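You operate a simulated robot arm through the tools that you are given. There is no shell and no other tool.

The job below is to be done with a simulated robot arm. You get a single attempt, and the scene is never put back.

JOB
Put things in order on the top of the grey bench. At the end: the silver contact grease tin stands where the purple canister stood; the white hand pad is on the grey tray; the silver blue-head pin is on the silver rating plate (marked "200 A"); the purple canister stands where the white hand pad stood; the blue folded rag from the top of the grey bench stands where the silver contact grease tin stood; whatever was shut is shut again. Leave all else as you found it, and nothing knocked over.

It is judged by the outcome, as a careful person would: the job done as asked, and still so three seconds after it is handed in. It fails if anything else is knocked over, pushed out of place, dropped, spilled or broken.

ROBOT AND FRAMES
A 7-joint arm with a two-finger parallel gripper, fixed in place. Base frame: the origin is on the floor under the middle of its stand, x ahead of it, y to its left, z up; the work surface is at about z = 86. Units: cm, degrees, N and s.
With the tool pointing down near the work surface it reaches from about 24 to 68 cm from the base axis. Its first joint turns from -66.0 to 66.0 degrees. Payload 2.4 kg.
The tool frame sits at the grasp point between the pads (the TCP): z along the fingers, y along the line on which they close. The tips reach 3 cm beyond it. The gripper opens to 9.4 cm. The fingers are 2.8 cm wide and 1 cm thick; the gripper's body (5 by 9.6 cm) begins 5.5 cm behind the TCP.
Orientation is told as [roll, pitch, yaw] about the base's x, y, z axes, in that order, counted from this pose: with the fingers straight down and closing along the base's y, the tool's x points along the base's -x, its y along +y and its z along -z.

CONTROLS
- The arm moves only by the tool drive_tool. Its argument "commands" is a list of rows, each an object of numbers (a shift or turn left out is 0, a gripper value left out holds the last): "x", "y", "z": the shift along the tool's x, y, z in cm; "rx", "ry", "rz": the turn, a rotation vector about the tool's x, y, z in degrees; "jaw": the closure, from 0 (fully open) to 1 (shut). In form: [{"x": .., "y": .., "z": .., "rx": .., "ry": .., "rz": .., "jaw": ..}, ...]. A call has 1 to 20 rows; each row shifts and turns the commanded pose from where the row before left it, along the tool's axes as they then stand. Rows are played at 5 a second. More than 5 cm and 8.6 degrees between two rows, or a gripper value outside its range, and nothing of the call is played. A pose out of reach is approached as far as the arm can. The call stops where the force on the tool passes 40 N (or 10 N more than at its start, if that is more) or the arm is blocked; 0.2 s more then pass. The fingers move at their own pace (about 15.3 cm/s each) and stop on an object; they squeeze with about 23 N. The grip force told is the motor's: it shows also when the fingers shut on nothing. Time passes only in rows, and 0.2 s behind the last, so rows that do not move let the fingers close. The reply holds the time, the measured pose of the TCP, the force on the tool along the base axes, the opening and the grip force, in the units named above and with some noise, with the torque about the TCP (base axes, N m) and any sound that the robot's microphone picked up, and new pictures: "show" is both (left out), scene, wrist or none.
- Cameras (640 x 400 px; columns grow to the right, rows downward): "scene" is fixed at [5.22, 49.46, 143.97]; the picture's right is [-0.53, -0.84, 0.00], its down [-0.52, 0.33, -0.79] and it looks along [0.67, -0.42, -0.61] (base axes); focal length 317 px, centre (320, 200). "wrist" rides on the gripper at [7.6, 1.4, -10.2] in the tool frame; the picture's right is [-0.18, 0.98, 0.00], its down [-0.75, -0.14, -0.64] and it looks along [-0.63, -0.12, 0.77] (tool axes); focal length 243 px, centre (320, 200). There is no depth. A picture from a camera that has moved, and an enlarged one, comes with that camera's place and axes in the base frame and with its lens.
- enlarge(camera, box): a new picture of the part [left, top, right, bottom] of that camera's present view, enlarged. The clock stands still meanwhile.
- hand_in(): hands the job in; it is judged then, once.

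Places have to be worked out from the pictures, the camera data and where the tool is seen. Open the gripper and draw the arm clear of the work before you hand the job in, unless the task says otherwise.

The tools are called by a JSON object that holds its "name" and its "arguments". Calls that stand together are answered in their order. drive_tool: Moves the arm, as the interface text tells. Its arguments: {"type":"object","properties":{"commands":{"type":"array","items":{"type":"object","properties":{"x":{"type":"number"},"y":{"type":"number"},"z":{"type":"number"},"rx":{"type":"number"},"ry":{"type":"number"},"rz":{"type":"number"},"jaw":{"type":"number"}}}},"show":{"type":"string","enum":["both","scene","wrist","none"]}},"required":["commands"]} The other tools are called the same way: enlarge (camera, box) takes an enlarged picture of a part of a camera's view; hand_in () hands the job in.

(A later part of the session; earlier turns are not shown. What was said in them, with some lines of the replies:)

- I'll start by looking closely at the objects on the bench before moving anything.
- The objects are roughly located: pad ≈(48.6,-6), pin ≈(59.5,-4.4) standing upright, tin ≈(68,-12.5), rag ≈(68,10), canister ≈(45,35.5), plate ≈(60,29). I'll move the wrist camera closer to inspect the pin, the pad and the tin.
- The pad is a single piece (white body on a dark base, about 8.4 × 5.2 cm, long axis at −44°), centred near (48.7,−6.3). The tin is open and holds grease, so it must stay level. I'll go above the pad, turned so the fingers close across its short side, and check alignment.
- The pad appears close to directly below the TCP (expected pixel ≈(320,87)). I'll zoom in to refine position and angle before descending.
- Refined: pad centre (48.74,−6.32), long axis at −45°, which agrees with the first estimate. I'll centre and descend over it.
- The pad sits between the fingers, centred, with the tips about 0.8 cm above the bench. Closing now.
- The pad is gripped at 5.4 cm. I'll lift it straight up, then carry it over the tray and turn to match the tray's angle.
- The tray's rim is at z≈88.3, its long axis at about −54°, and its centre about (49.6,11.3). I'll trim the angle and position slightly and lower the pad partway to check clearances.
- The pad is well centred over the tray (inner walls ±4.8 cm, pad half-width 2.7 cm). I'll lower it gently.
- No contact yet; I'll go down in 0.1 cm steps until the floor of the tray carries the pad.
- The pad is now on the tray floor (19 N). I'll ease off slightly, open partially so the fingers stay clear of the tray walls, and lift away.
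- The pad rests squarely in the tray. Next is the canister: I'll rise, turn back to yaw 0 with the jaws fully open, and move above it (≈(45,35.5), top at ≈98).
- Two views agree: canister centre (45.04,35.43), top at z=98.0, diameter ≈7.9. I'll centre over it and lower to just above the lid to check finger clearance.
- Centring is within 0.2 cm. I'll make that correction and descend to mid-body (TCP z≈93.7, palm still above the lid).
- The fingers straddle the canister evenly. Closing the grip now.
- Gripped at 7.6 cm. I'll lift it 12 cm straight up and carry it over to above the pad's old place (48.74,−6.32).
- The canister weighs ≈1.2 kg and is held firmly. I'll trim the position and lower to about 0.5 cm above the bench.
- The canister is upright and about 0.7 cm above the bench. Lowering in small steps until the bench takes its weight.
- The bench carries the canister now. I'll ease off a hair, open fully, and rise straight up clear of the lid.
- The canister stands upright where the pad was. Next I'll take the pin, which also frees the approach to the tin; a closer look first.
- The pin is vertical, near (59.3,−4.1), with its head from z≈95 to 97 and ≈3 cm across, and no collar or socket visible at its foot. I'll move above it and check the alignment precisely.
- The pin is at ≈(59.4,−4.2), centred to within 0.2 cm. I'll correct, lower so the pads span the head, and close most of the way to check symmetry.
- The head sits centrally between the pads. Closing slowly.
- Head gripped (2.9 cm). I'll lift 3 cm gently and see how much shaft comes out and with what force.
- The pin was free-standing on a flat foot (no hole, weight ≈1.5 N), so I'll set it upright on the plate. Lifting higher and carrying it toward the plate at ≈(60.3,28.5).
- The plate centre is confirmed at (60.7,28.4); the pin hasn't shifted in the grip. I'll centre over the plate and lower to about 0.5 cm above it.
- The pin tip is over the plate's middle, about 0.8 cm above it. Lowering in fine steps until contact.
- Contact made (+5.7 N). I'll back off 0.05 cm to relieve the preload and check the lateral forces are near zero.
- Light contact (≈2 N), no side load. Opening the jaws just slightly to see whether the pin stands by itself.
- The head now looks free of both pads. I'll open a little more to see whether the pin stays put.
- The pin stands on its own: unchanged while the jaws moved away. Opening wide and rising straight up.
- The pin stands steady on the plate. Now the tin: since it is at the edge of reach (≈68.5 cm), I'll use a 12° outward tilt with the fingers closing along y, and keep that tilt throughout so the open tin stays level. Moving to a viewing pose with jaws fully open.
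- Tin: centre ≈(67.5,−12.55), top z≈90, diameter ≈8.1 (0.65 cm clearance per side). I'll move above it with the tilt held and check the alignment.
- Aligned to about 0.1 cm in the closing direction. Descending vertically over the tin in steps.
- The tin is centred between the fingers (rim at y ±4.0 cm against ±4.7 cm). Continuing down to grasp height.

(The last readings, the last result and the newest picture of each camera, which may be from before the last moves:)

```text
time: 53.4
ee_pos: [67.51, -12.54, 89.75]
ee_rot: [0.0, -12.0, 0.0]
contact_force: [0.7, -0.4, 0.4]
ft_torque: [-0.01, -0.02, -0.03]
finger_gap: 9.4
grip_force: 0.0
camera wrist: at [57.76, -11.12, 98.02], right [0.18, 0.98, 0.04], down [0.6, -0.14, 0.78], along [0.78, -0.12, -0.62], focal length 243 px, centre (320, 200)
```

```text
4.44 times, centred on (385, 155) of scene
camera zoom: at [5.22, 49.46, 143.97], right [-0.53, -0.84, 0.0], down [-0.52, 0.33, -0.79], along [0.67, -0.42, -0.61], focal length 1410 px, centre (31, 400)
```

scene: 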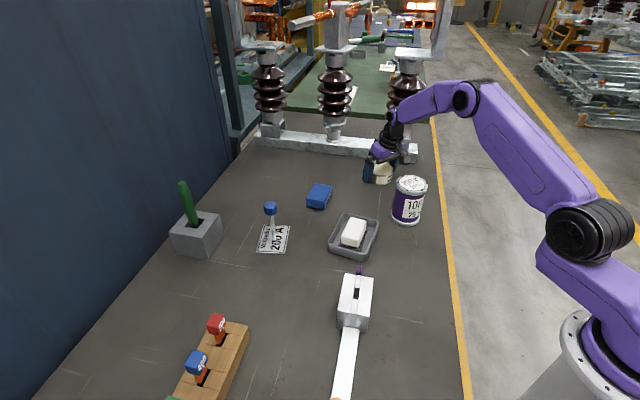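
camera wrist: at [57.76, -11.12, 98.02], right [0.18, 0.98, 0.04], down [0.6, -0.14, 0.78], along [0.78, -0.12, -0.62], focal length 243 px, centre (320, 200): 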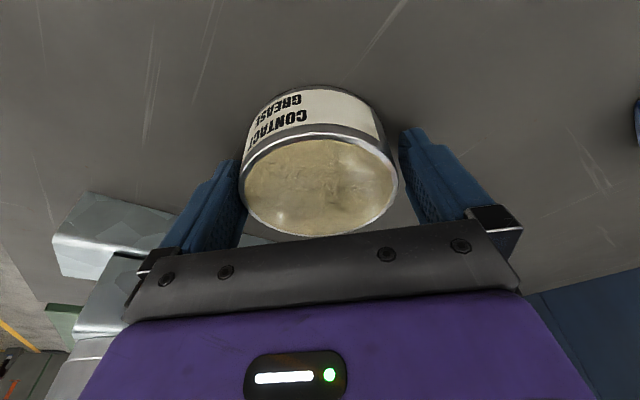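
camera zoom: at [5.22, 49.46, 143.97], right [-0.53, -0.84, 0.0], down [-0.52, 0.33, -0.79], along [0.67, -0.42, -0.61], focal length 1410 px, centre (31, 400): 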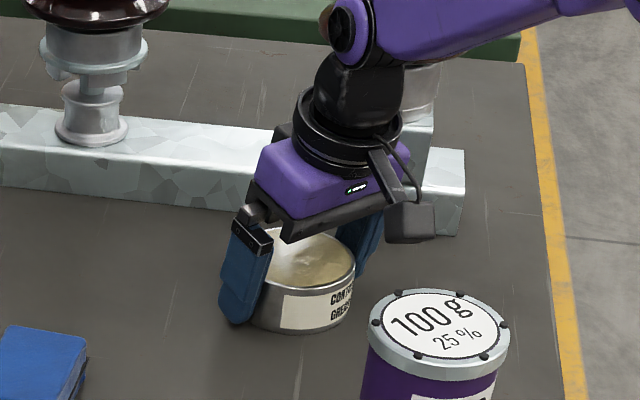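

Fingers straddle the tin at grasp height with no contact. Closing.

{"name": "drive_tool", "arguments": {"commands": [{"jaw": 0.08}, {"jaw": 0.12}, {"jaw": 1}, {"jaw": 1}, {"jaw": 1}], "show": "wrist"}}

{"name": "enlarge", "arguments": {"camera": "wrist", "box": [200, 50, 440, 240]}}

```text
time: 54.6
ee_pos: [67.41, -12.59, 89.74]
ee_rot: [0.0, -12.0, 0.0]
contact_force: [0.2, -3.8, -1.2]
ft_torque: [-0.19, -0.28, -0.15]
finger_gap: 8.55
grip_force: 22.9
camera wrist: at [57.76, -11.15, 98.03], right [0.18, 0.98, 0.04], down [0.6, -0.14, 0.78], along [0.78, -0.12, -0.62], focal length 243 px, centre (320, 200)
```

wrist: 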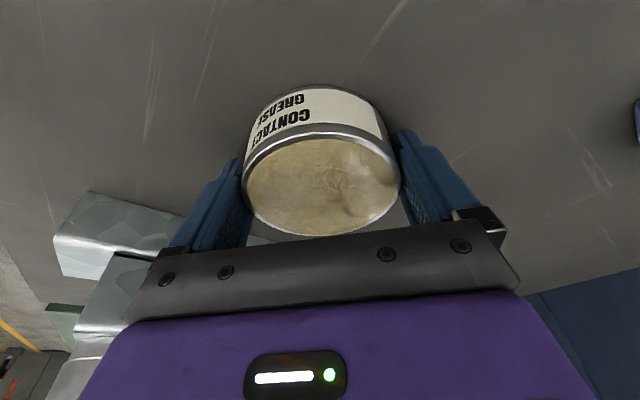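

```text
2.11 times, centred on (320, 145) of wrist
camera zoom: at [57.76, -11.15, 98.03], right [0.18, 0.98, 0.04], down [0.6, -0.14, 0.78], along [0.78, -0.12, -0.62], focal length 511 px, centre (320, 316)
```

zoom: 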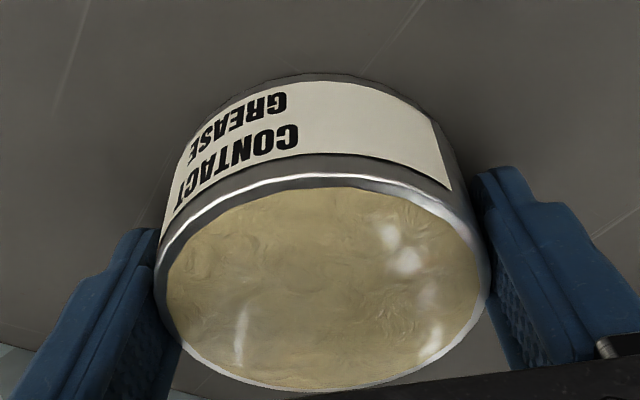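

Gripped at 8.55 cm. I'll lift vertically 2 cm and check the tin stays level.

{"name": "drive_tool", "arguments": {"commands": [{"x": -0.083, "z": -0.391}, {"x": -0.166, "z": -0.782}, {"x": -0.208, "z": -0.978}, {"z": 0}], "show": "wrist"}}

{"name": "enlarge", "arguments": {"camera": "scene", "box": [340, 110, 430, 200]}}

```text
time: 55.6
ee_pos: [67.38, -12.58, 91.95]
ee_rot: [0.0, -11.9, 0.1]
contact_force: [-0.1, 0.7, -9.6]
ft_torque: [0.01, 0.03, 0.0]
finger_gap: 8.52
grip_force: 23.0
camera wrist: at [57.73, -11.1, 100.31], right [0.18, 0.98, 0.04], down [0.6, -0.14, 0.78], along [0.78, -0.12, -0.62], focal length 243 px, centre (320, 200)
```

wrist: 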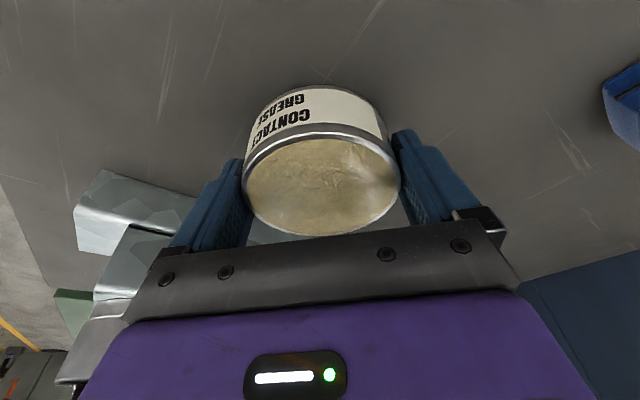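

```text
4.44 times, centred on (385, 155) of scene
camera zoom: at [5.24, 49.46, 143.97], right [-0.53, -0.84, 0.0], down [-0.52, 0.33, -0.79], along [0.67, -0.42, -0.61], focal length 1410 px, centre (31, 400)
```

zoom: 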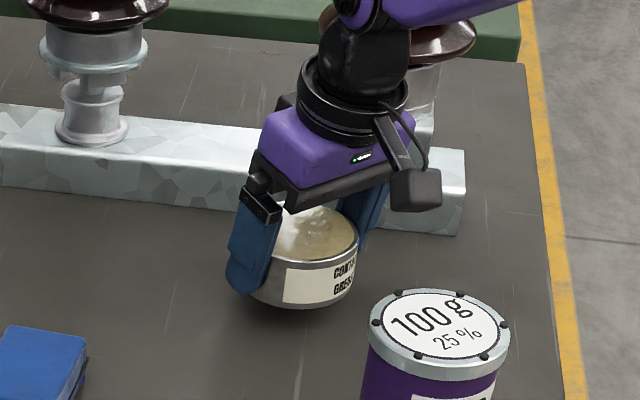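

Held level with no slip, weight ≈1 kg. Lifting to clear everything, then moving toward the canister's old place (45.0,35.4) at constant tilt.

{"name": "drive_tool", "arguments": {"commands": [{"x": -0.416, "z": -1.956}, {"x": -0.624, "z": -2.934}, {"x": -0.624, "z": -2.934}, {"x": -0.624, "z": -2.934}, {"x": -0.624, "z": -2.934}, {"z": 0}, {"x": 0.6, "y": 1.3, "z": -0.1275}, {"x": 1.11, "y": 2.4, "z": -0.236}, {"x": 1.3, "y": 2.815, "z": -0.276}, {"x": 1.3, "y": 2.815, "z": -0.276}, {"x": 1.3, "y": 2.815, "z": -0.276}, {"x": 1.3, "y": 2.815, "z": -0.276}, {"x": 1.3, "y": 2.815, "z": -0.276}, {"x": 1.3, "y": 2.815, "z": -0.276}], "show": "both"}}

```text
time: 58.6
ee_pos: [57.77, 7.91, 105.99]
ee_rot: [0.0, -12.1, 0.0]
contact_force: [0.1, -1.3, -8.8]
ft_torque: [0.03, 0.04, 0.0]
finger_gap: 8.57
grip_force: 23.3
camera wrist: at [48.05, 9.42, 114.38], right [0.18, 0.98, 0.04], down [0.6, -0.14, 0.78], along [0.78, -0.12, -0.62], focal length 243 px, centre (320, 200)
```

scene: 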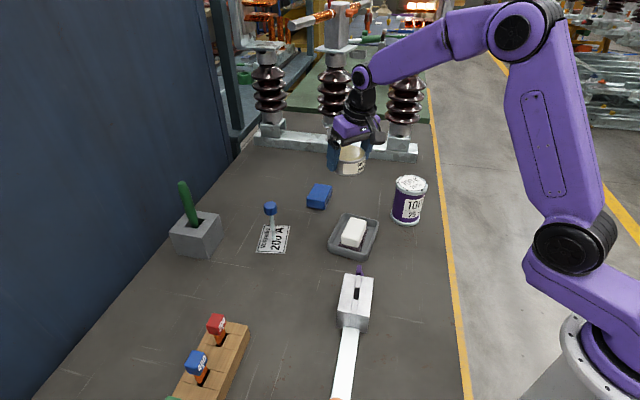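
wrist: 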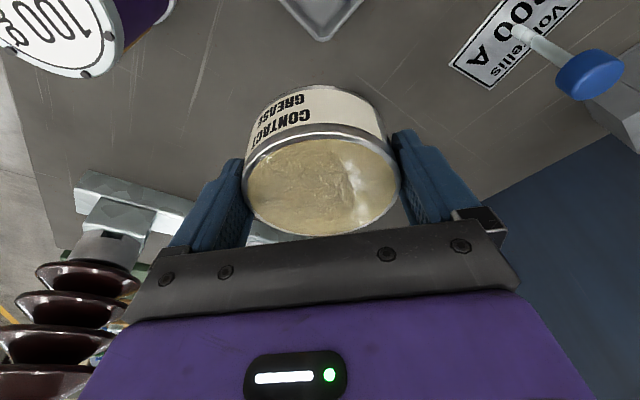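

Halfway, tin unchanged in the grip. Continuing to above (44.75,35.43).

{"name": "drive_tool", "arguments": {"commands": [{"x": 1.272, "y": 2.75, "z": -0.27}, {"x": 1.272, "y": 2.75, "z": -0.27}, {"x": 1.272, "y": 2.75, "z": -0.27}, {"x": 1.272, "y": 2.75, "z": -0.27}, {"x": 1.272, "y": 2.75, "z": -0.27}, {"x": 1.272, "y": 2.75, "z": -0.27}, {"x": 1.272, "y": 2.75, "z": -0.27}, {"x": 1.272, "y": 2.75, "z": -0.27}, {"x": 1.272, "y": 2.75, "z": -0.27}, {"x": 0.8, "y": 1.75, "z": -0.17}, {"x": 0.472, "y": 1.0, "z": -0.1}, {"z": 0}, {"z": 0}], "show": "both"}}

```text
time: 61.4
ee_pos: [44.58, 35.5, 105.97]
ee_rot: [0.0, -11.9, 0.1]
contact_force: [-1.2, -0.3, -8.7]
ft_torque: [0.01, 0.0, 0.02]
finger_gap: 8.58
grip_force: 23.1
camera wrist: at [34.93, 36.95, 114.31], right [0.18, 0.98, 0.04], down [0.6, -0.14, 0.78], along [0.78, -0.12, -0.62], focal length 243 px, centre (320, 200)
```

scene: 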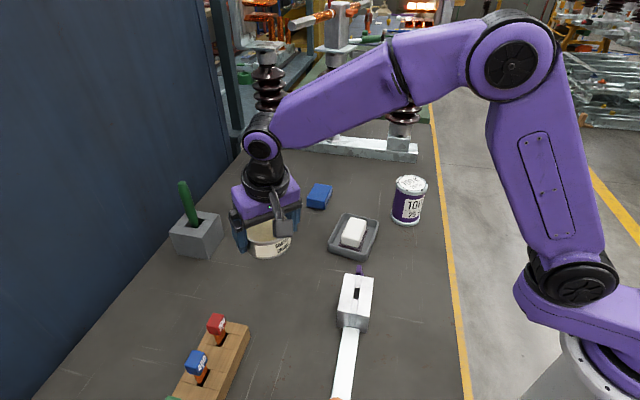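
wrist: 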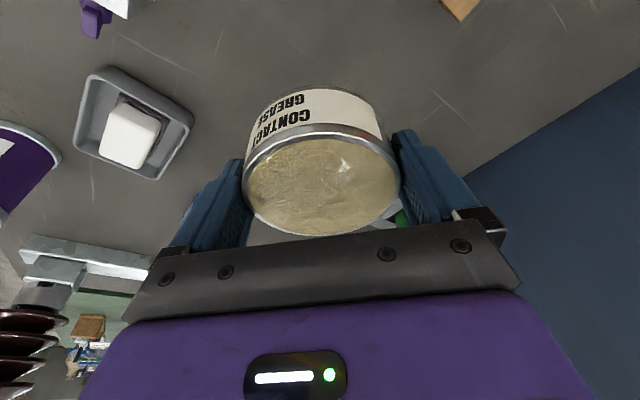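

Above the destination, tin still level. Lowering vertically to about 0.7 cm above the bench.

{"name": "drive_tool", "arguments": {"commands": [{"x": 0.707, "z": 3.325}, {"x": 0.707, "z": 3.325}, {"x": 0.707, "z": 3.325}, {"x": 0.624, "z": 2.934}, {"x": 0.312, "z": 1.467}, {"x": 0.125, "z": 0.587}, {"z": 0}], "show": "both"}}

{"name": "enlarge", "arguments": {"camera": "scene", "box": [220, 210, 320, 310]}}

```text
time: 63.0
ee_pos: [44.71, 35.39, 90.71]
ee_rot: [0.0, -12.1, 0.0]
contact_force: [-0.3, 0.2, -9.3]
ft_torque: [0.01, 0.01, -0.02]
finger_gap: 8.57
grip_force: 22.8
camera wrist: at [35.06, 36.78, 98.98], right [0.18, 0.98, 0.04], down [0.6, -0.14, 0.78], along [0.78, -0.12, -0.62], focal length 243 px, centre (320, 200)
```

scene: 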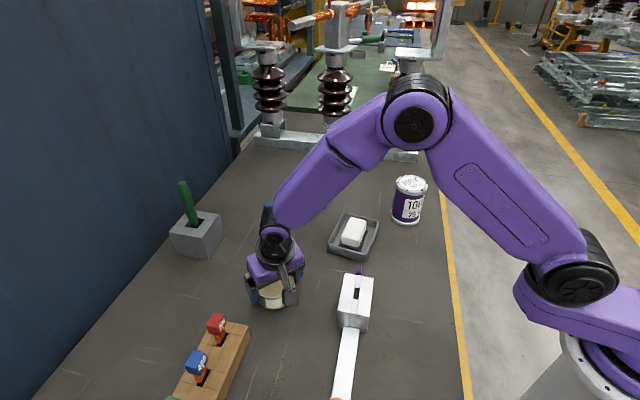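
wrist: 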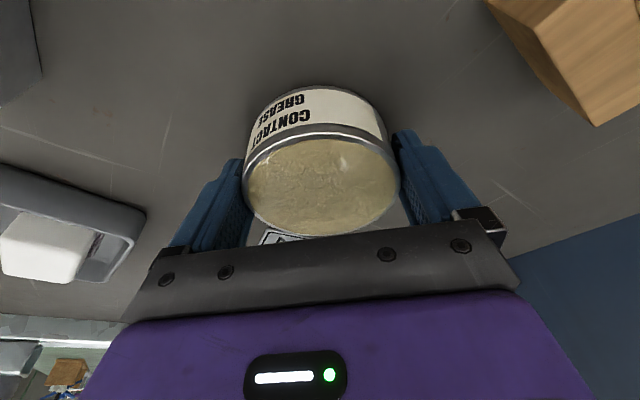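

```text
4.00 times, centred on (270, 260) of scene
camera zoom: at [5.23, 49.47, 143.96], right [-0.53, -0.84, 0.0], down [-0.52, 0.33, -0.79], along [0.67, -0.42, -0.61], focal length 1269 px, centre (520, -40)
```

zoom: 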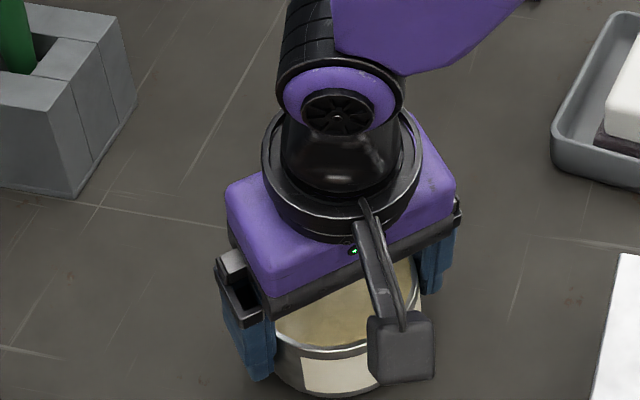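

About 1 cm left. Lowering in fine steps until the bench takes the tin.

{"name": "drive_tool", "arguments": {"commands": [{"x": 0.104, "z": 0.489}, {"x": 0.042, "z": 0.196}, {"x": 0.031, "z": 0.147}, {"z": 0}], "show": "none"}}

```text
time: 64.0
ee_pos: [44.69, 35.41, 89.72]
ee_rot: [0.0, -12.0, 0.1]
contact_force: [-0.2, -1.3, -8.8]
ft_torque: [-0.04, 0.05, 0.02]
finger_gap: 8.55
grip_force: 22.5
```

{"name": "drive_tool", "arguments": {"commands": [{"x": 0.021, "z": 0.098}, {"z": 0}], "show": "none"}}

```text
time: 64.6
ee_pos: [44.64, 35.35, 89.73]
ee_rot: [0.0, -12.0, 0.0]
contact_force: [-1.7, -0.4, -5.0]
ft_torque: [0.03, 0.21, 0.03]
finger_gap: 8.59
grip_force: 23.6
```

Touching down (load falling). One more small step, then release with a full opening.

{"name": "drive_tool", "arguments": {"commands": [{"x": 0.01, "z": 0.049}, {"z": 0}, {"jaw": 0.05}, {"jaw": 0}, {"jaw": 0}, {"z": 0}], "show": "wrist"}}

{"name": "enlarge", "arguments": {"camera": "wrist", "box": [200, 50, 440, 240]}}

```text
time: 66.0
ee_pos: [44.72, 35.38, 89.63]
ee_rot: [0.1, -12.0, 0.0]
contact_force: [0.1, 0.3, 0.2]
ft_torque: [0.0, -0.04, 0.0]
finger_gap: 9.41
grip_force: 0.0
camera wrist: at [35.01, 36.89, 97.99], right [0.18, 0.98, 0.04], down [0.6, -0.14, 0.78], along [0.78, -0.12, -0.62], focal length 243 px, centre (320, 200)
```

wrist: 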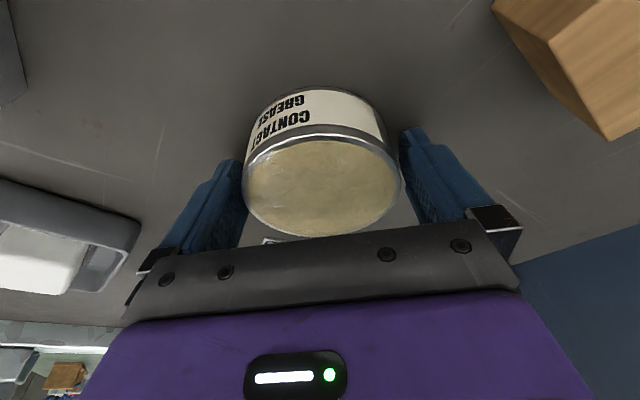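

```text
2.11 times, centred on (320, 145) of wrist
camera zoom: at [35.01, 36.89, 97.99], right [0.18, 0.98, 0.04], down [0.6, -0.14, 0.78], along [0.78, -0.12, -0.62], focal length 511 px, centre (320, 316)
```

zoom: 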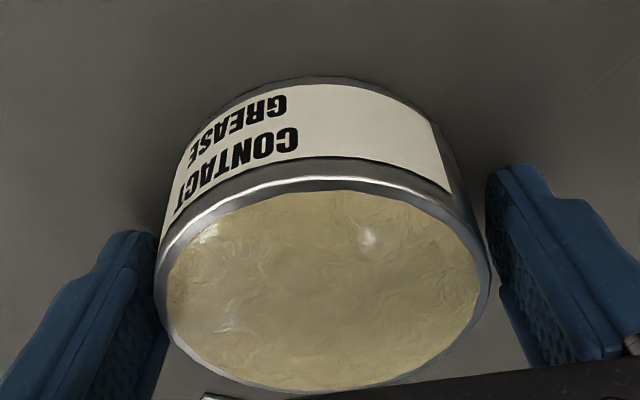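

The tin stands free between the open fingers. Rising vertically.

{"name": "drive_tool", "arguments": {"commands": [{"x": -0.104, "z": -0.489}, {"x": -0.208, "z": -0.978}, {"x": -0.416, "z": -1.956}, {"x": -0.624, "z": -2.934}, {"x": -0.832, "z": -3.912}, {"x": -0.832, "z": -3.912}, {"z": 0}], "show": "both"}}

{"name": "enlarge", "arguments": {"camera": "scene", "box": [220, 190, 330, 310]}}

```text
time: 67.6
ee_pos: [44.89, 35.38, 104.23]
ee_rot: [0.0, -11.9, 0.0]
contact_force: [-0.2, -0.4, 0.3]
ft_torque: [0.0, 0.01, 0.01]
finger_gap: 9.39
grip_force: 0.0
camera wrist: at [35.18, 36.77, 112.59], right [0.18, 0.98, 0.04], down [0.6, -0.14, 0.78], along [0.78, -0.12, -0.62], focal length 243 px, centre (320, 200)
```

scene: 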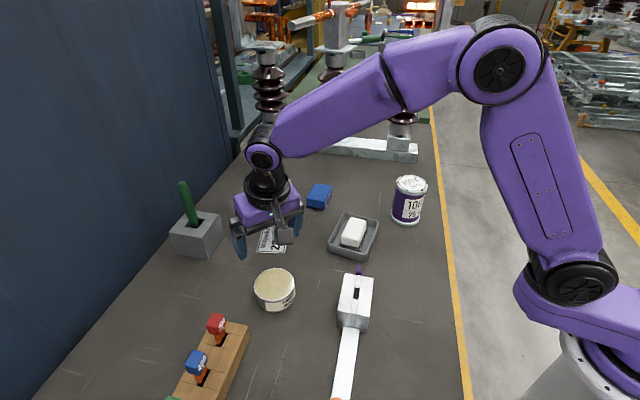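
wrist: 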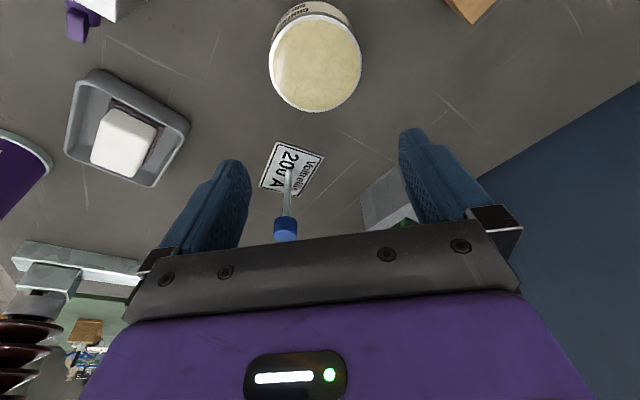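

```text
3.33 times, centred on (275, 250) of scene
camera zoom: at [5.22, 49.46, 143.97], right [-0.53, -0.84, 0.0], down [-0.52, 0.33, -0.79], along [0.67, -0.42, -0.61], focal length 1058 px, centre (470, 33)
```

zoom: 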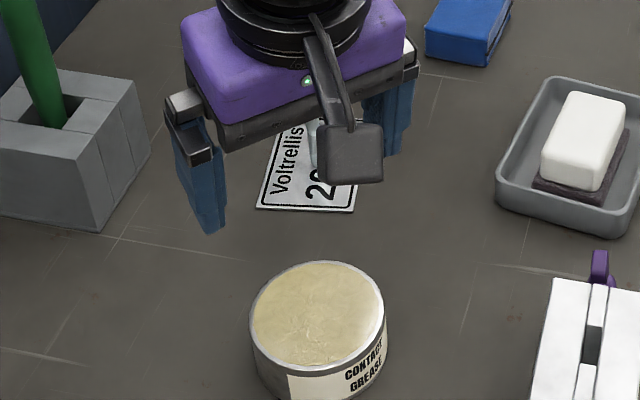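

The tin stands at ≈(45.3,35.3), where the canister was. Last item: the rag at ≈(68,10), about 8 × 5.6 cm with its long axis at ≈−47°. I'll move towards it and turn to yaw −47°, keeping the 12° tilt for reach.

{"name": "drive_tool", "arguments": {"commands": [{"x": -2.515, "y": -3.0, "z": 0.193}, {"x": -2.515, "y": -3.0, "z": 0.193}, {"x": -2.515, "y": -3.0, "z": 0.193}, {"x": -2.515, "y": -3.0, "z": 0.193}, {"x": -2.515, "y": -3.0, "z": 0.193}, {"x": -2.515, "y": -3.0, "z": 0.193}, {"rx": 1.63, "rz": 7.66}, {"rx": 1.63, "rz": 7.66}, {"rx": 1.63, "rz": 7.66}, {"rx": 1.63, "rz": 7.66}, {"rx": 1.63, "rz": 7.66}, {"rx": 1.63, "rz": 7.66}, {"z": 0}], "show": "both"}}

{"name": "enlarge", "arguments": {"camera": "wrist", "box": [240, 40, 420, 200]}}

{"name": "enlarge", "arguments": {"camera": "scene", "box": [230, 160, 350, 310]}}

```text
time: 70.4
ee_pos: [59.8, 17.27, 106.33]
ee_rot: [0.0, -12.1, -47.1]
contact_force: [0.5, 0.0, 0.1]
ft_torque: [0.01, 0.01, -0.01]
finger_gap: 9.4
grip_force: 0.1
camera wrist: at [54.17, 25.49, 114.57], right [0.84, 0.54, 0.04], down [0.31, -0.54, 0.78], along [0.44, -0.65, -0.62], focal length 243 px, centre (320, 200)
```

scene: 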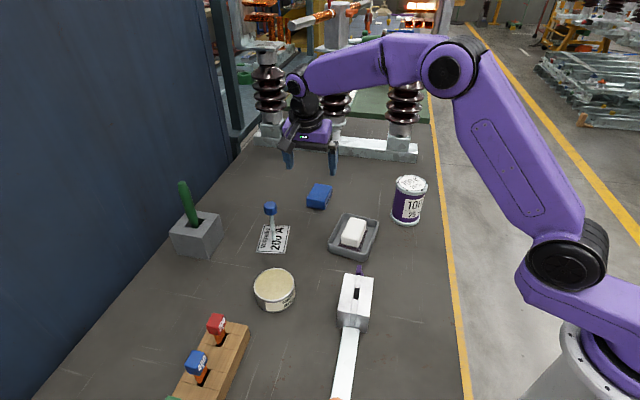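
wrist: 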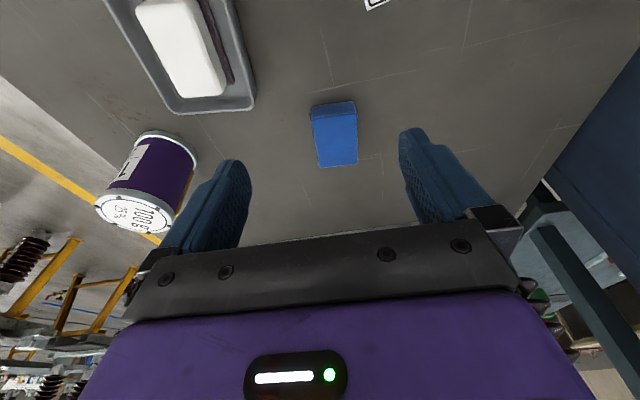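

```text
2.50 times, centred on (330, 120) of wrist
camera zoom: at [54.17, 25.49, 114.57], right [0.84, 0.54, 0.04], down [0.31, -0.54, 0.78], along [0.44, -0.65, -0.62], focal length 606 px, centre (295, 400)
```

zoom: 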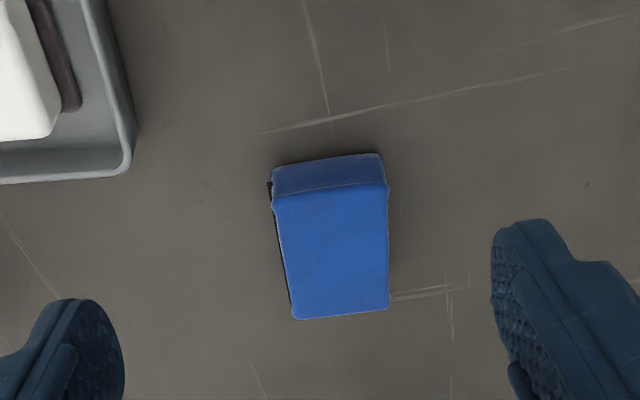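

```text
2.67 times, centred on (290, 235) of scene
camera zoom: at [5.22, 49.46, 143.97], right [-0.53, -0.84, 0.0], down [-0.52, 0.33, -0.79], along [0.67, -0.42, -0.61], focal length 846 px, centre (400, 107)
```

zoom: 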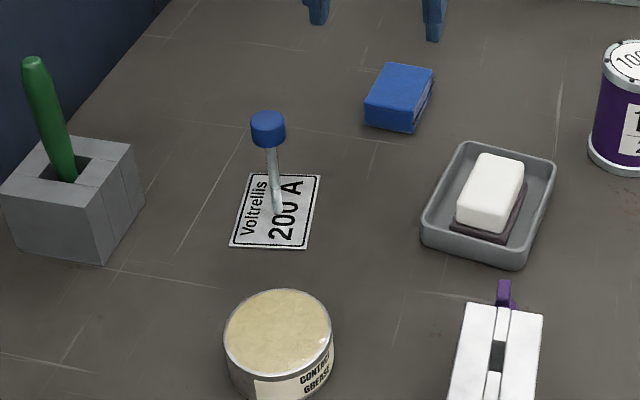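

Rag refined: centre (68.05,9.8), long axis ≈−49.5°, top z≈88.8. I'll trim the yaw and move above it.

{"name": "drive_tool", "arguments": {"commands": [{"rx": 0.5, "rz": 2.35}, {"x": -2.095, "y": 0.345, "z": 3.068}, {"x": -2.095, "y": 0.345, "z": 3.068}, {"x": -2.095, "y": 0.345, "z": 3.068}, {"x": -2.095, "y": 0.345, "z": 3.068}, {"z": 0}, {"z": 0}], "show": "both"}}

{"name": "enlarge", "arguments": {"camera": "wrist", "box": [200, 50, 440, 240]}}

{"name": "enlarge", "arguments": {"camera": "scene", "box": [270, 110, 380, 220]}}

```text
time: 72.0
ee_pos: [67.83, 10.25, 95.98]
ee_rot: [0.0, -12.1, -49.4]
contact_force: [-0.2, 0.7, 0.0]
ft_torque: [0.0, 0.02, 0.0]
finger_gap: 9.4
grip_force: 0.0
camera wrist: at [62.6, 18.47, 104.27], right [0.86, 0.5, 0.04], down [0.29, -0.55, 0.78], along [0.42, -0.67, -0.62], focal length 243 px, centre (320, 200)
```

scene: 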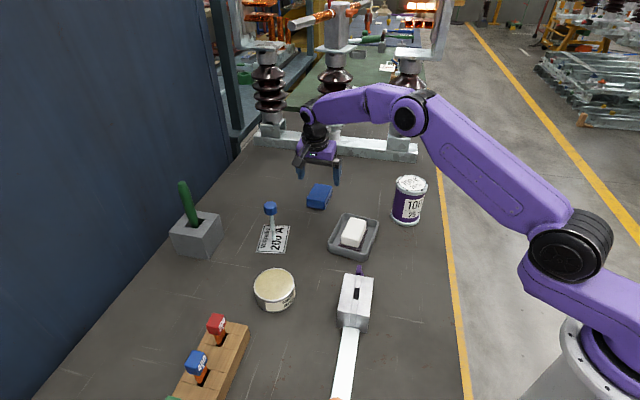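
wrist: 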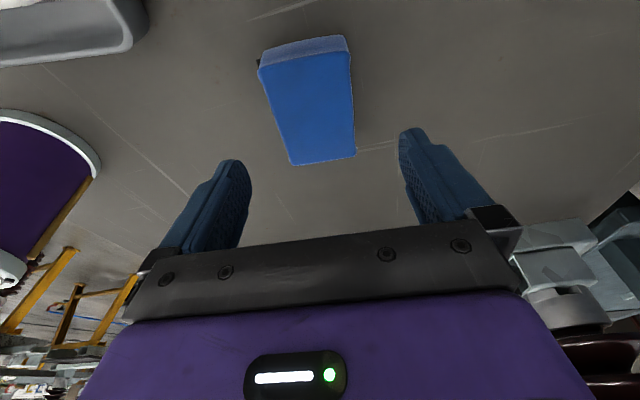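

```text
2.11 times, centred on (320, 145) of wrist
camera zoom: at [62.6, 18.47, 104.27], right [0.86, 0.5, 0.04], down [0.29, -0.55, 0.78], along [0.42, -0.67, -0.62], focal length 511 px, centre (320, 316)
```

zoom: 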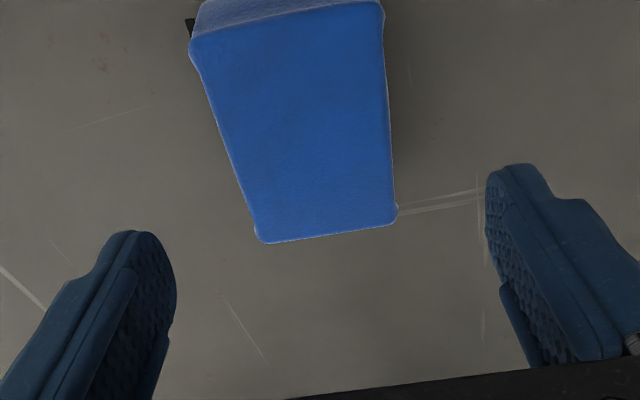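

```text
3.64 times, centred on (325, 165) of scene
camera zoom: at [5.22, 49.46, 143.97], right [-0.53, -0.84, 0.0], down [-0.52, 0.33, -0.79], along [0.67, -0.42, -0.61], focal length 1154 px, centre (302, 327)
```

zoom: 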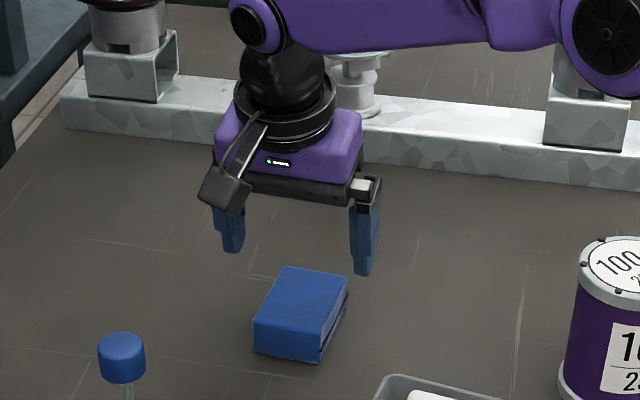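

Centring offset is 0.2 cm in y and about 1.3° in yaw; I'll correct both and descend over the rag.

{"name": "drive_tool", "arguments": {"commands": [{"y": -0.2, "rx": 0.27, "rz": 1.27}, {"x": 0.416, "z": 1.956}, {"x": 0.416, "z": 1.956}, {"x": 0.312, "z": 1.467}, {"x": 0.146, "z": 0.685}, {"z": 0}], "show": "both"}}

{"name": "enlarge", "arguments": {"camera": "scene", "box": [270, 110, 380, 220]}}

```text
time: 73.4
ee_pos: [67.61, 10.09, 89.7]
ee_rot: [0.0, -12.0, -50.7]
contact_force: [-0.2, 0.0, -0.4]
ft_torque: [0.05, 0.03, 0.01]
finger_gap: 9.39
grip_force: 0.0
camera wrist: at [62.46, 18.37, 98.06], right [0.87, 0.48, 0.04], down [0.27, -0.56, 0.78], along [0.4, -0.68, -0.62], focal length 243 px, centre (320, 200)
```

scene: 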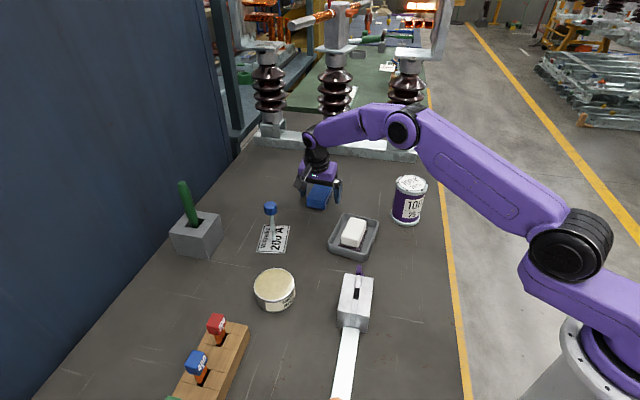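
wrist: 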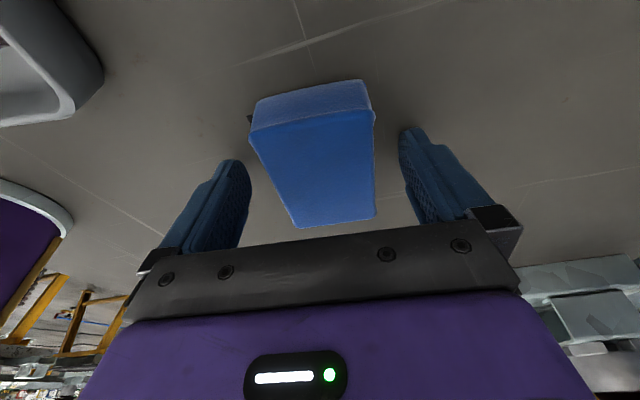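

```text
3.64 times, centred on (325, 165) of scene
camera zoom: at [5.22, 49.46, 143.97], right [-0.53, -0.84, 0.0], down [-0.52, 0.33, -0.79], along [0.67, -0.42, -0.61], focal length 1154 px, centre (302, 327)
```

zoom: 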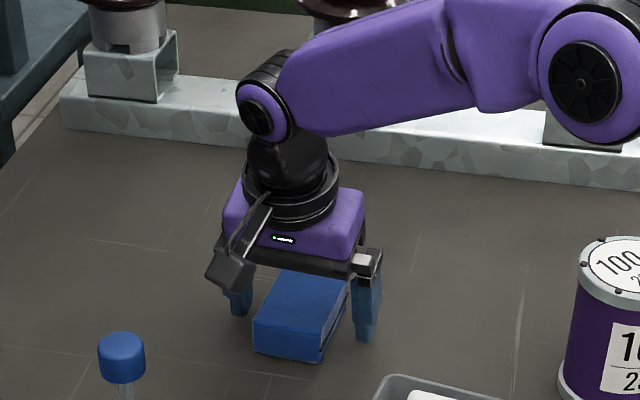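

The rag is between the fingers at bench height. Closing gently onto it.

{"name": "drive_tool", "arguments": {"commands": [{"jaw": 0.3}, {"jaw": 0.38}, {"jaw": 1}, {"jaw": 1}, {"jaw": 1}, {"jaw": 1}], "show": "wrist"}}

```text
time: 74.8
ee_pos: [67.45, 9.92, 89.67]
ee_rot: [0.1, -12.1, -50.7]
contact_force: [-0.4, -1.5, -0.2]
ft_torque: [0.0, 0.01, 0.0]
finger_gap: 6.12
grip_force: 22.8
camera wrist: at [62.45, 18.36, 98.07], right [0.87, 0.48, 0.04], down [0.27, -0.56, 0.78], along [0.4, -0.68, -0.62], focal length 243 px, centre (320, 200)
```

wrist: 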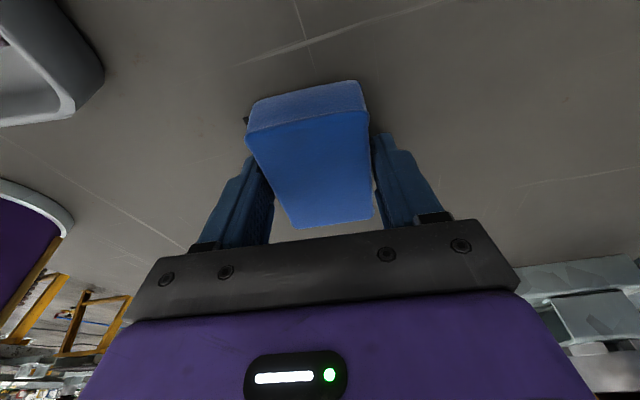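

Gripped at 6.1 cm. Lifting 7 cm and carrying it across to the tin's old place.

{"name": "drive_tool", "arguments": {"commands": [{"x": -0.104, "z": -0.489}, {"x": -0.312, "z": -1.467}, {"x": -0.416, "z": -1.956}, {"x": -0.624, "z": -2.934}, {"z": 0}, {"x": -1.04, "y": -0.89, "z": 0.222}, {"x": -2.085, "y": -1.778, "z": 0.444}, {"x": -2.085, "y": -1.778, "z": 0.444}, {"x": -2.085, "y": -1.778, "z": 0.444}, {"x": -2.085, "y": -1.778, "z": 0.444}, {"x": -2.085, "y": -1.778, "z": 0.444}, {"x": -2.085, "y": -1.778, "z": 0.444}, {"x": -2.085, "y": -1.778, "z": 0.444}, {"x": -1.04, "y": -0.89, "z": 0.222}, {"z": 0}, {"z": 0}], "show": "both"}}

{"name": "enlarge", "arguments": {"camera": "scene", "box": [330, 110, 440, 220]}}

```text
time: 78.2
ee_pos: [67.49, -12.23, 96.83]
ee_rot: [0.0, -12.1, -50.7]
contact_force: [-0.3, 0.8, -0.1]
ft_torque: [-0.03, 0.03, 0.01]
finger_gap: 6.15
grip_force: 23.2
camera wrist: at [62.41, -3.84, 105.12], right [0.87, 0.48, 0.04], down [0.27, -0.56, 0.78], along [0.4, -0.68, -0.62], focal length 243 px, centre (320, 200)
```

scene: 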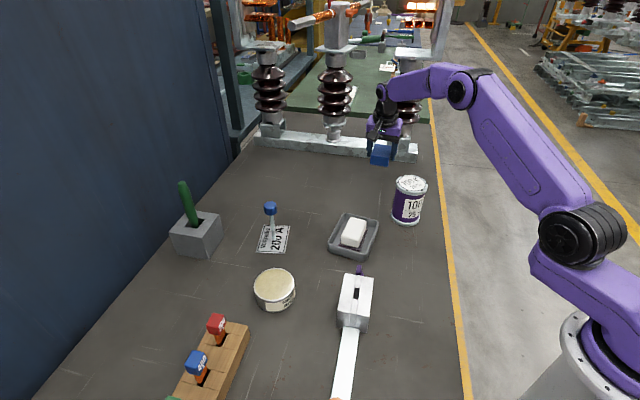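
wrist: 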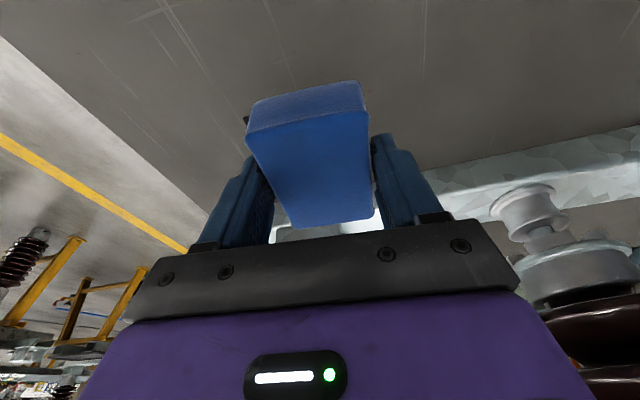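

```text
3.64 times, centred on (385, 165) of scene
camera zoom: at [5.22, 49.46, 143.97], right [-0.53, -0.84, 0.0], down [-0.52, 0.33, -0.79], along [0.67, -0.42, -0.61], focal length 1154 px, centre (84, 327)
```

zoom: 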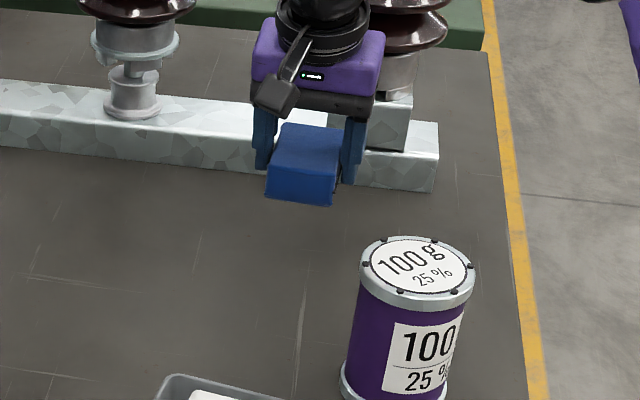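

Above the tin's old spot. Lowering the rag vertically, then fine steps.

{"name": "drive_tool", "arguments": {"commands": [{"x": 0.52, "z": 2.445}, {"x": 0.52, "z": 2.445}, {"x": 0.27, "z": 1.27}, {"z": 0}], "show": "wrist"}}

{"name": "enlarge", "arguments": {"camera": "scene", "box": [330, 110, 440, 220]}}

```text
time: 79.2
ee_pos: [67.46, -12.09, 90.41]
ee_rot: [0.0, -12.0, -50.6]
contact_force: [0.9, -0.4, -1.1]
ft_torque: [-0.01, 0.02, -0.02]
finger_gap: 6.13
grip_force: 22.9
camera wrist: at [62.45, -3.79, 98.87], right [0.87, 0.48, 0.04], down [0.27, -0.56, 0.78], along [0.4, -0.68, -0.62], focal length 243 px, centre (320, 200)
```

wrist: 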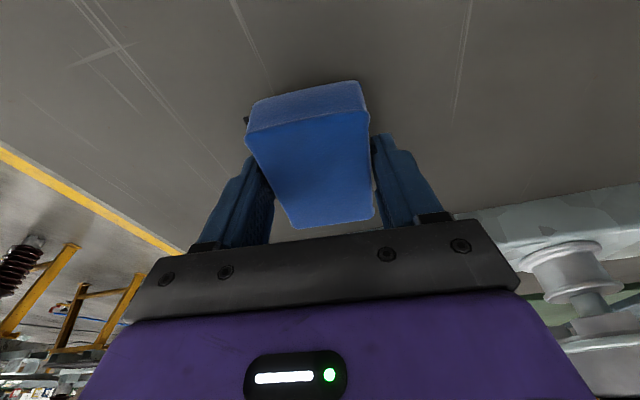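

```text
3.64 times, centred on (385, 165) of scene
camera zoom: at [5.22, 49.46, 143.97], right [-0.53, -0.84, 0.0], down [-0.52, 0.33, -0.79], along [0.67, -0.42, -0.61], focal length 1154 px, centre (84, 327)
```

zoom: 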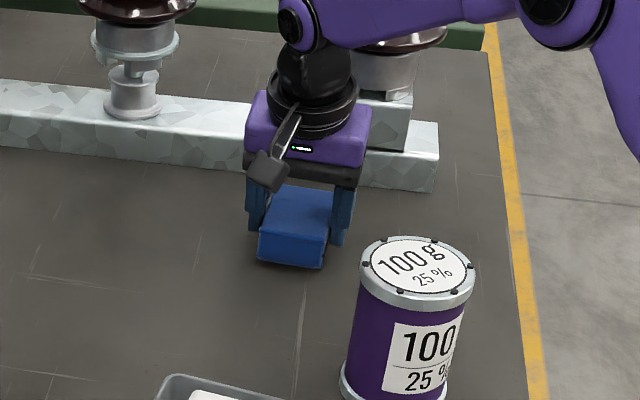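

About 0.7 cm to go; fine steps down to contact.

{"name": "drive_tool", "arguments": {"commands": [{"x": 0.094, "z": 0.44}, {"x": 0.031, "z": 0.147}, {"x": 0.02, "z": 0.098}, {"z": 0}], "show": "none"}}

```text
time: 80.2
ee_pos: [67.42, -12.24, 89.72]
ee_rot: [0.0, -12.1, -50.7]
contact_force: [0.0, 0.4, 0.7]
ft_torque: [-0.02, -0.02, 0.0]
finger_gap: 6.11
grip_force: 22.6
```

{"name": "drive_tool", "arguments": {"commands": [{"x": 0.015, "z": 0.07}, {"z": 0}], "show": "none"}}

```text
time: 80.8
ee_pos: [67.43, -12.22, 89.63]
ee_rot: [0.0, -12.0, -50.7]
contact_force: [-0.6, 0.7, 1.0]
ft_torque: [-0.06, 0.03, -0.02]
finger_gap: 6.1
grip_force: 23.0
```

The rag is at its original grasp height and just touching. Releasing and withdrawing straight up.

{"name": "drive_tool", "arguments": {"commands": [{"x": 0.008, "z": 0.04}, {"jaw": 0.3}, {"jaw": 0.1}, {"jaw": 0}, {"jaw": 0}, {"x": -0.104, "z": -0.489}, {"x": -0.312, "z": -1.467}, {"x": -0.624, "z": -2.934}, {"x": -0.832, "z": -3.912}, {"x": -0.832, "z": -3.912}, {"z": 0}], "show": "both"}}

{"name": "enlarge", "arguments": {"camera": "scene", "box": [330, 110, 440, 220]}}

```text
time: 83.2
ee_pos: [67.22, -12.05, 102.65]
ee_rot: [-0.1, -12.0, -50.6]
contact_force: [-0.3, -0.8, -0.5]
ft_torque: [0.01, 0.04, -0.01]
finger_gap: 9.35
grip_force: 0.1
camera wrist: at [62.2, -3.7, 110.96], right [0.87, 0.48, 0.04], down [0.27, -0.56, 0.78], along [0.4, -0.68, -0.62], focal length 243 px, centre (320, 200)
```

scene: 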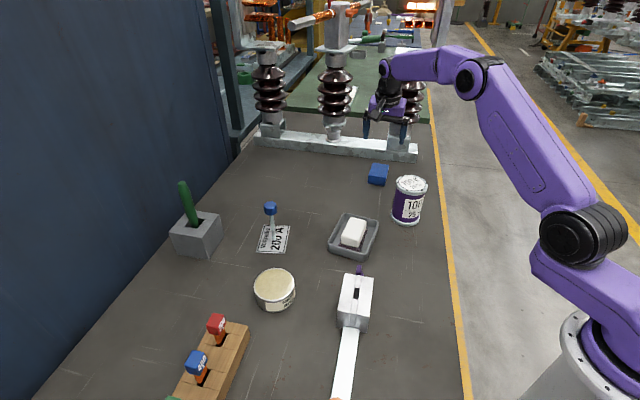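
wrist: 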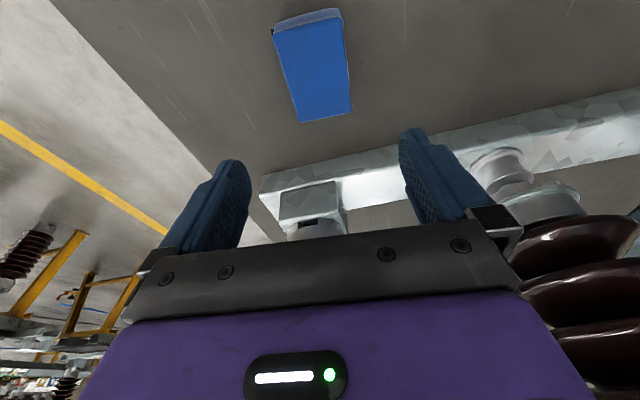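

```text
3.64 times, centred on (385, 165) of scene
camera zoom: at [5.22, 49.46, 143.97], right [-0.53, -0.84, 0.0], down [-0.52, 0.33, -0.79], along [0.67, -0.42, -0.61], focal length 1154 px, centre (84, 327)
```

zoom: 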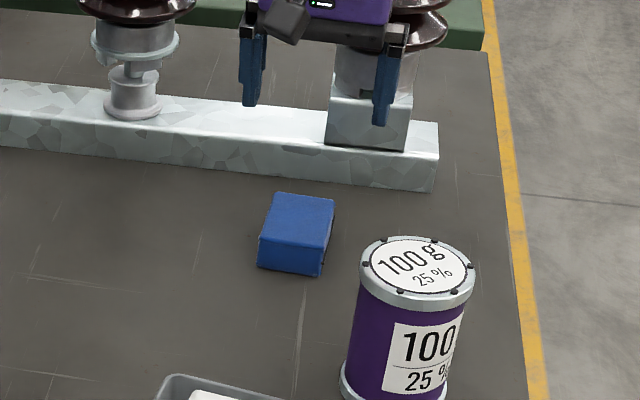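

The rag sits where the tin stood. Everything looks right; I'll retract up and back to a neutral pose away from the objects.

{"name": "drive_tool", "arguments": {"commands": [{"x": -0.832, "z": -3.912}, {"x": -0.832, "z": -3.912}, {"x": -0.832, "z": -3.912}, {"x": 4.167, "y": -1.247, "z": -0.885}, {"x": 4.167, "y": -1.247, "z": -0.885}, {"x": 4.167, "y": -1.247, "z": -0.885}, {"x": 4.167, "y": -1.247, "z": -0.885}, {"x": 4.167, "y": -1.247, "z": -0.885}, {"x": 4.167, "y": -1.247, "z": -0.885}, {"ry": 4}, {"ry": 4}, {"ry": 4}, {"rz": -7.2}, {"rz": -7.2}, {"rz": -7.2}, {"rz": -7.2}, {"rz": -7.2}, {"rz": -7.2}, {"rz": -7.2}, {"z": -4}], "show": "both"}}

{"name": "enlarge", "arguments": {"camera": "scene", "box": [220, 150, 440, 320]}}

{"name": "enlarge", "arguments": {"camera": "scene", "box": [130, 170, 400, 400]}}

```text
time: 87.4
ee_pos: [44.98, 2.83, 118.56]
ee_rot: [0.0, 0.0, -0.2]
contact_force: [-0.7, -0.6, 0.1]
ft_torque: [0.02, -0.01, 0.02]
finger_gap: 9.4
grip_force: 0.0
out of reach, approached as far as the arm can: row 3
camera wrist: at [37.24, 4.35, 128.74], right [0.19, 0.98, 0.0], down [0.75, -0.14, 0.64], along [0.63, -0.12, -0.77], focal length 243 px, centre (320, 200)
```

scene: 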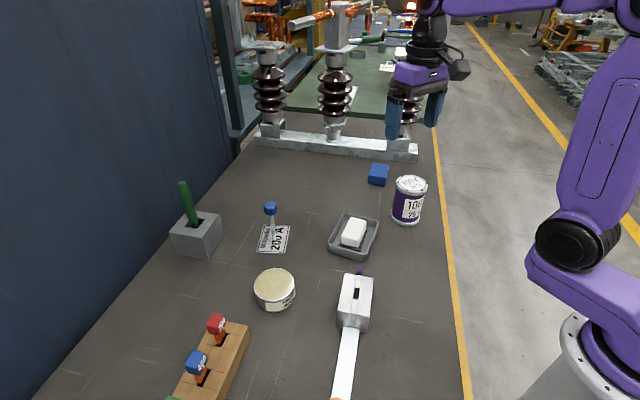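
wrist: 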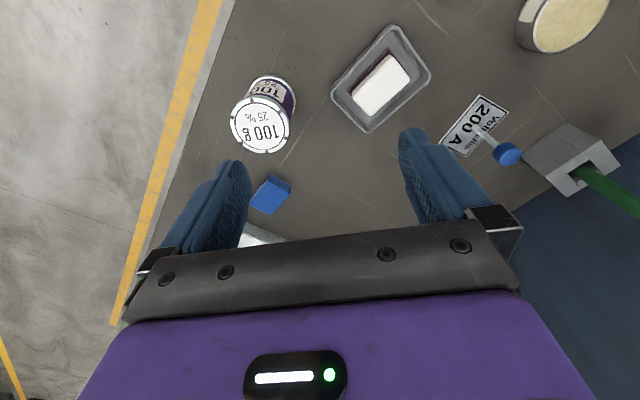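

```text
2.35 times, centred on (330, 235) of scene
camera zoom: at [5.22, 49.46, 143.97], right [-0.53, -0.84, 0.0], down [-0.52, 0.33, -0.79], along [0.67, -0.42, -0.61], focal length 747 px, centre (296, 118)
```

zoom: 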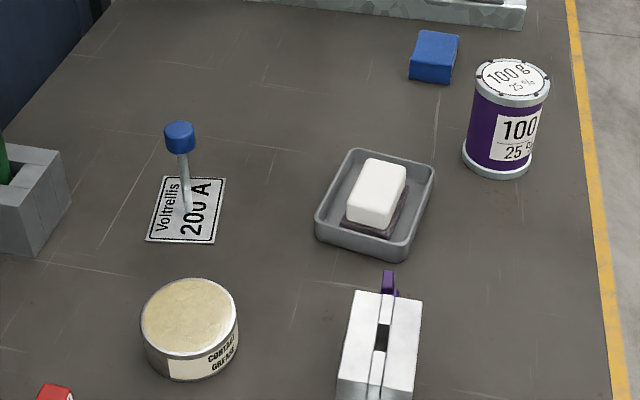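

```text
1.74 times, centred on (265, 285) of scene
camera zoom: at [5.22, 49.46, 143.97], right [-0.53, -0.84, 0.0], down [-0.52, 0.33, -0.79], along [0.67, -0.42, -0.61], focal length 552 px, centre (416, 52)
```

zoom: 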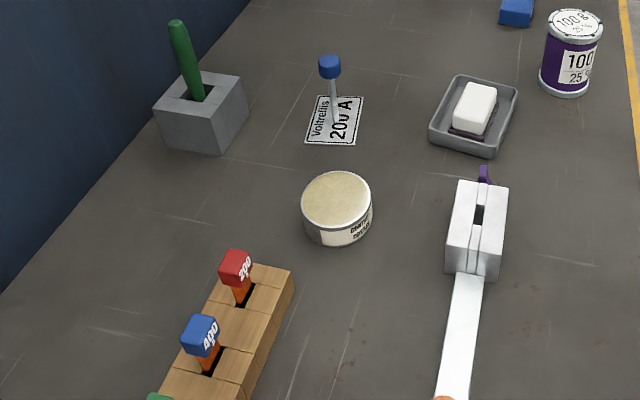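

Everything is in its asked place and upright: tin at the canister's spot, pad in the tray, pin standing on the "200 A" plate, canister at the pad's spot, rag at the tin's spot. Nothing shut was ever opened, the other items are untouched, and the gripper is open and clear, so I'm handing in.

{"name": "hand_in", "arguments": {}}

```text
The job is handed in.
```

The job is handed in. All five items are where you asked, judging by the last pictures and position estimates, with nothing knocked over:

| Item | Where it is now |
|---|---|
| Silver contact grease tin | Where the purple canister stood, within about 0.3 cm, and kept level because it is open |
| White hand pad | Lying in the grey tray |
| Silver blue-head pin | Standing upright on the "200 A" rating plate, as it stood on the bench before |
| Purple canister | Where the white hand pad stood |
| Blue folded rag | Where the grease tin stood, within about 0.5 cm |

I opened nothing, so there was nothing to shut again. Everything else on the bench looks unmoved. The gripper is open and drawn clear of the work.
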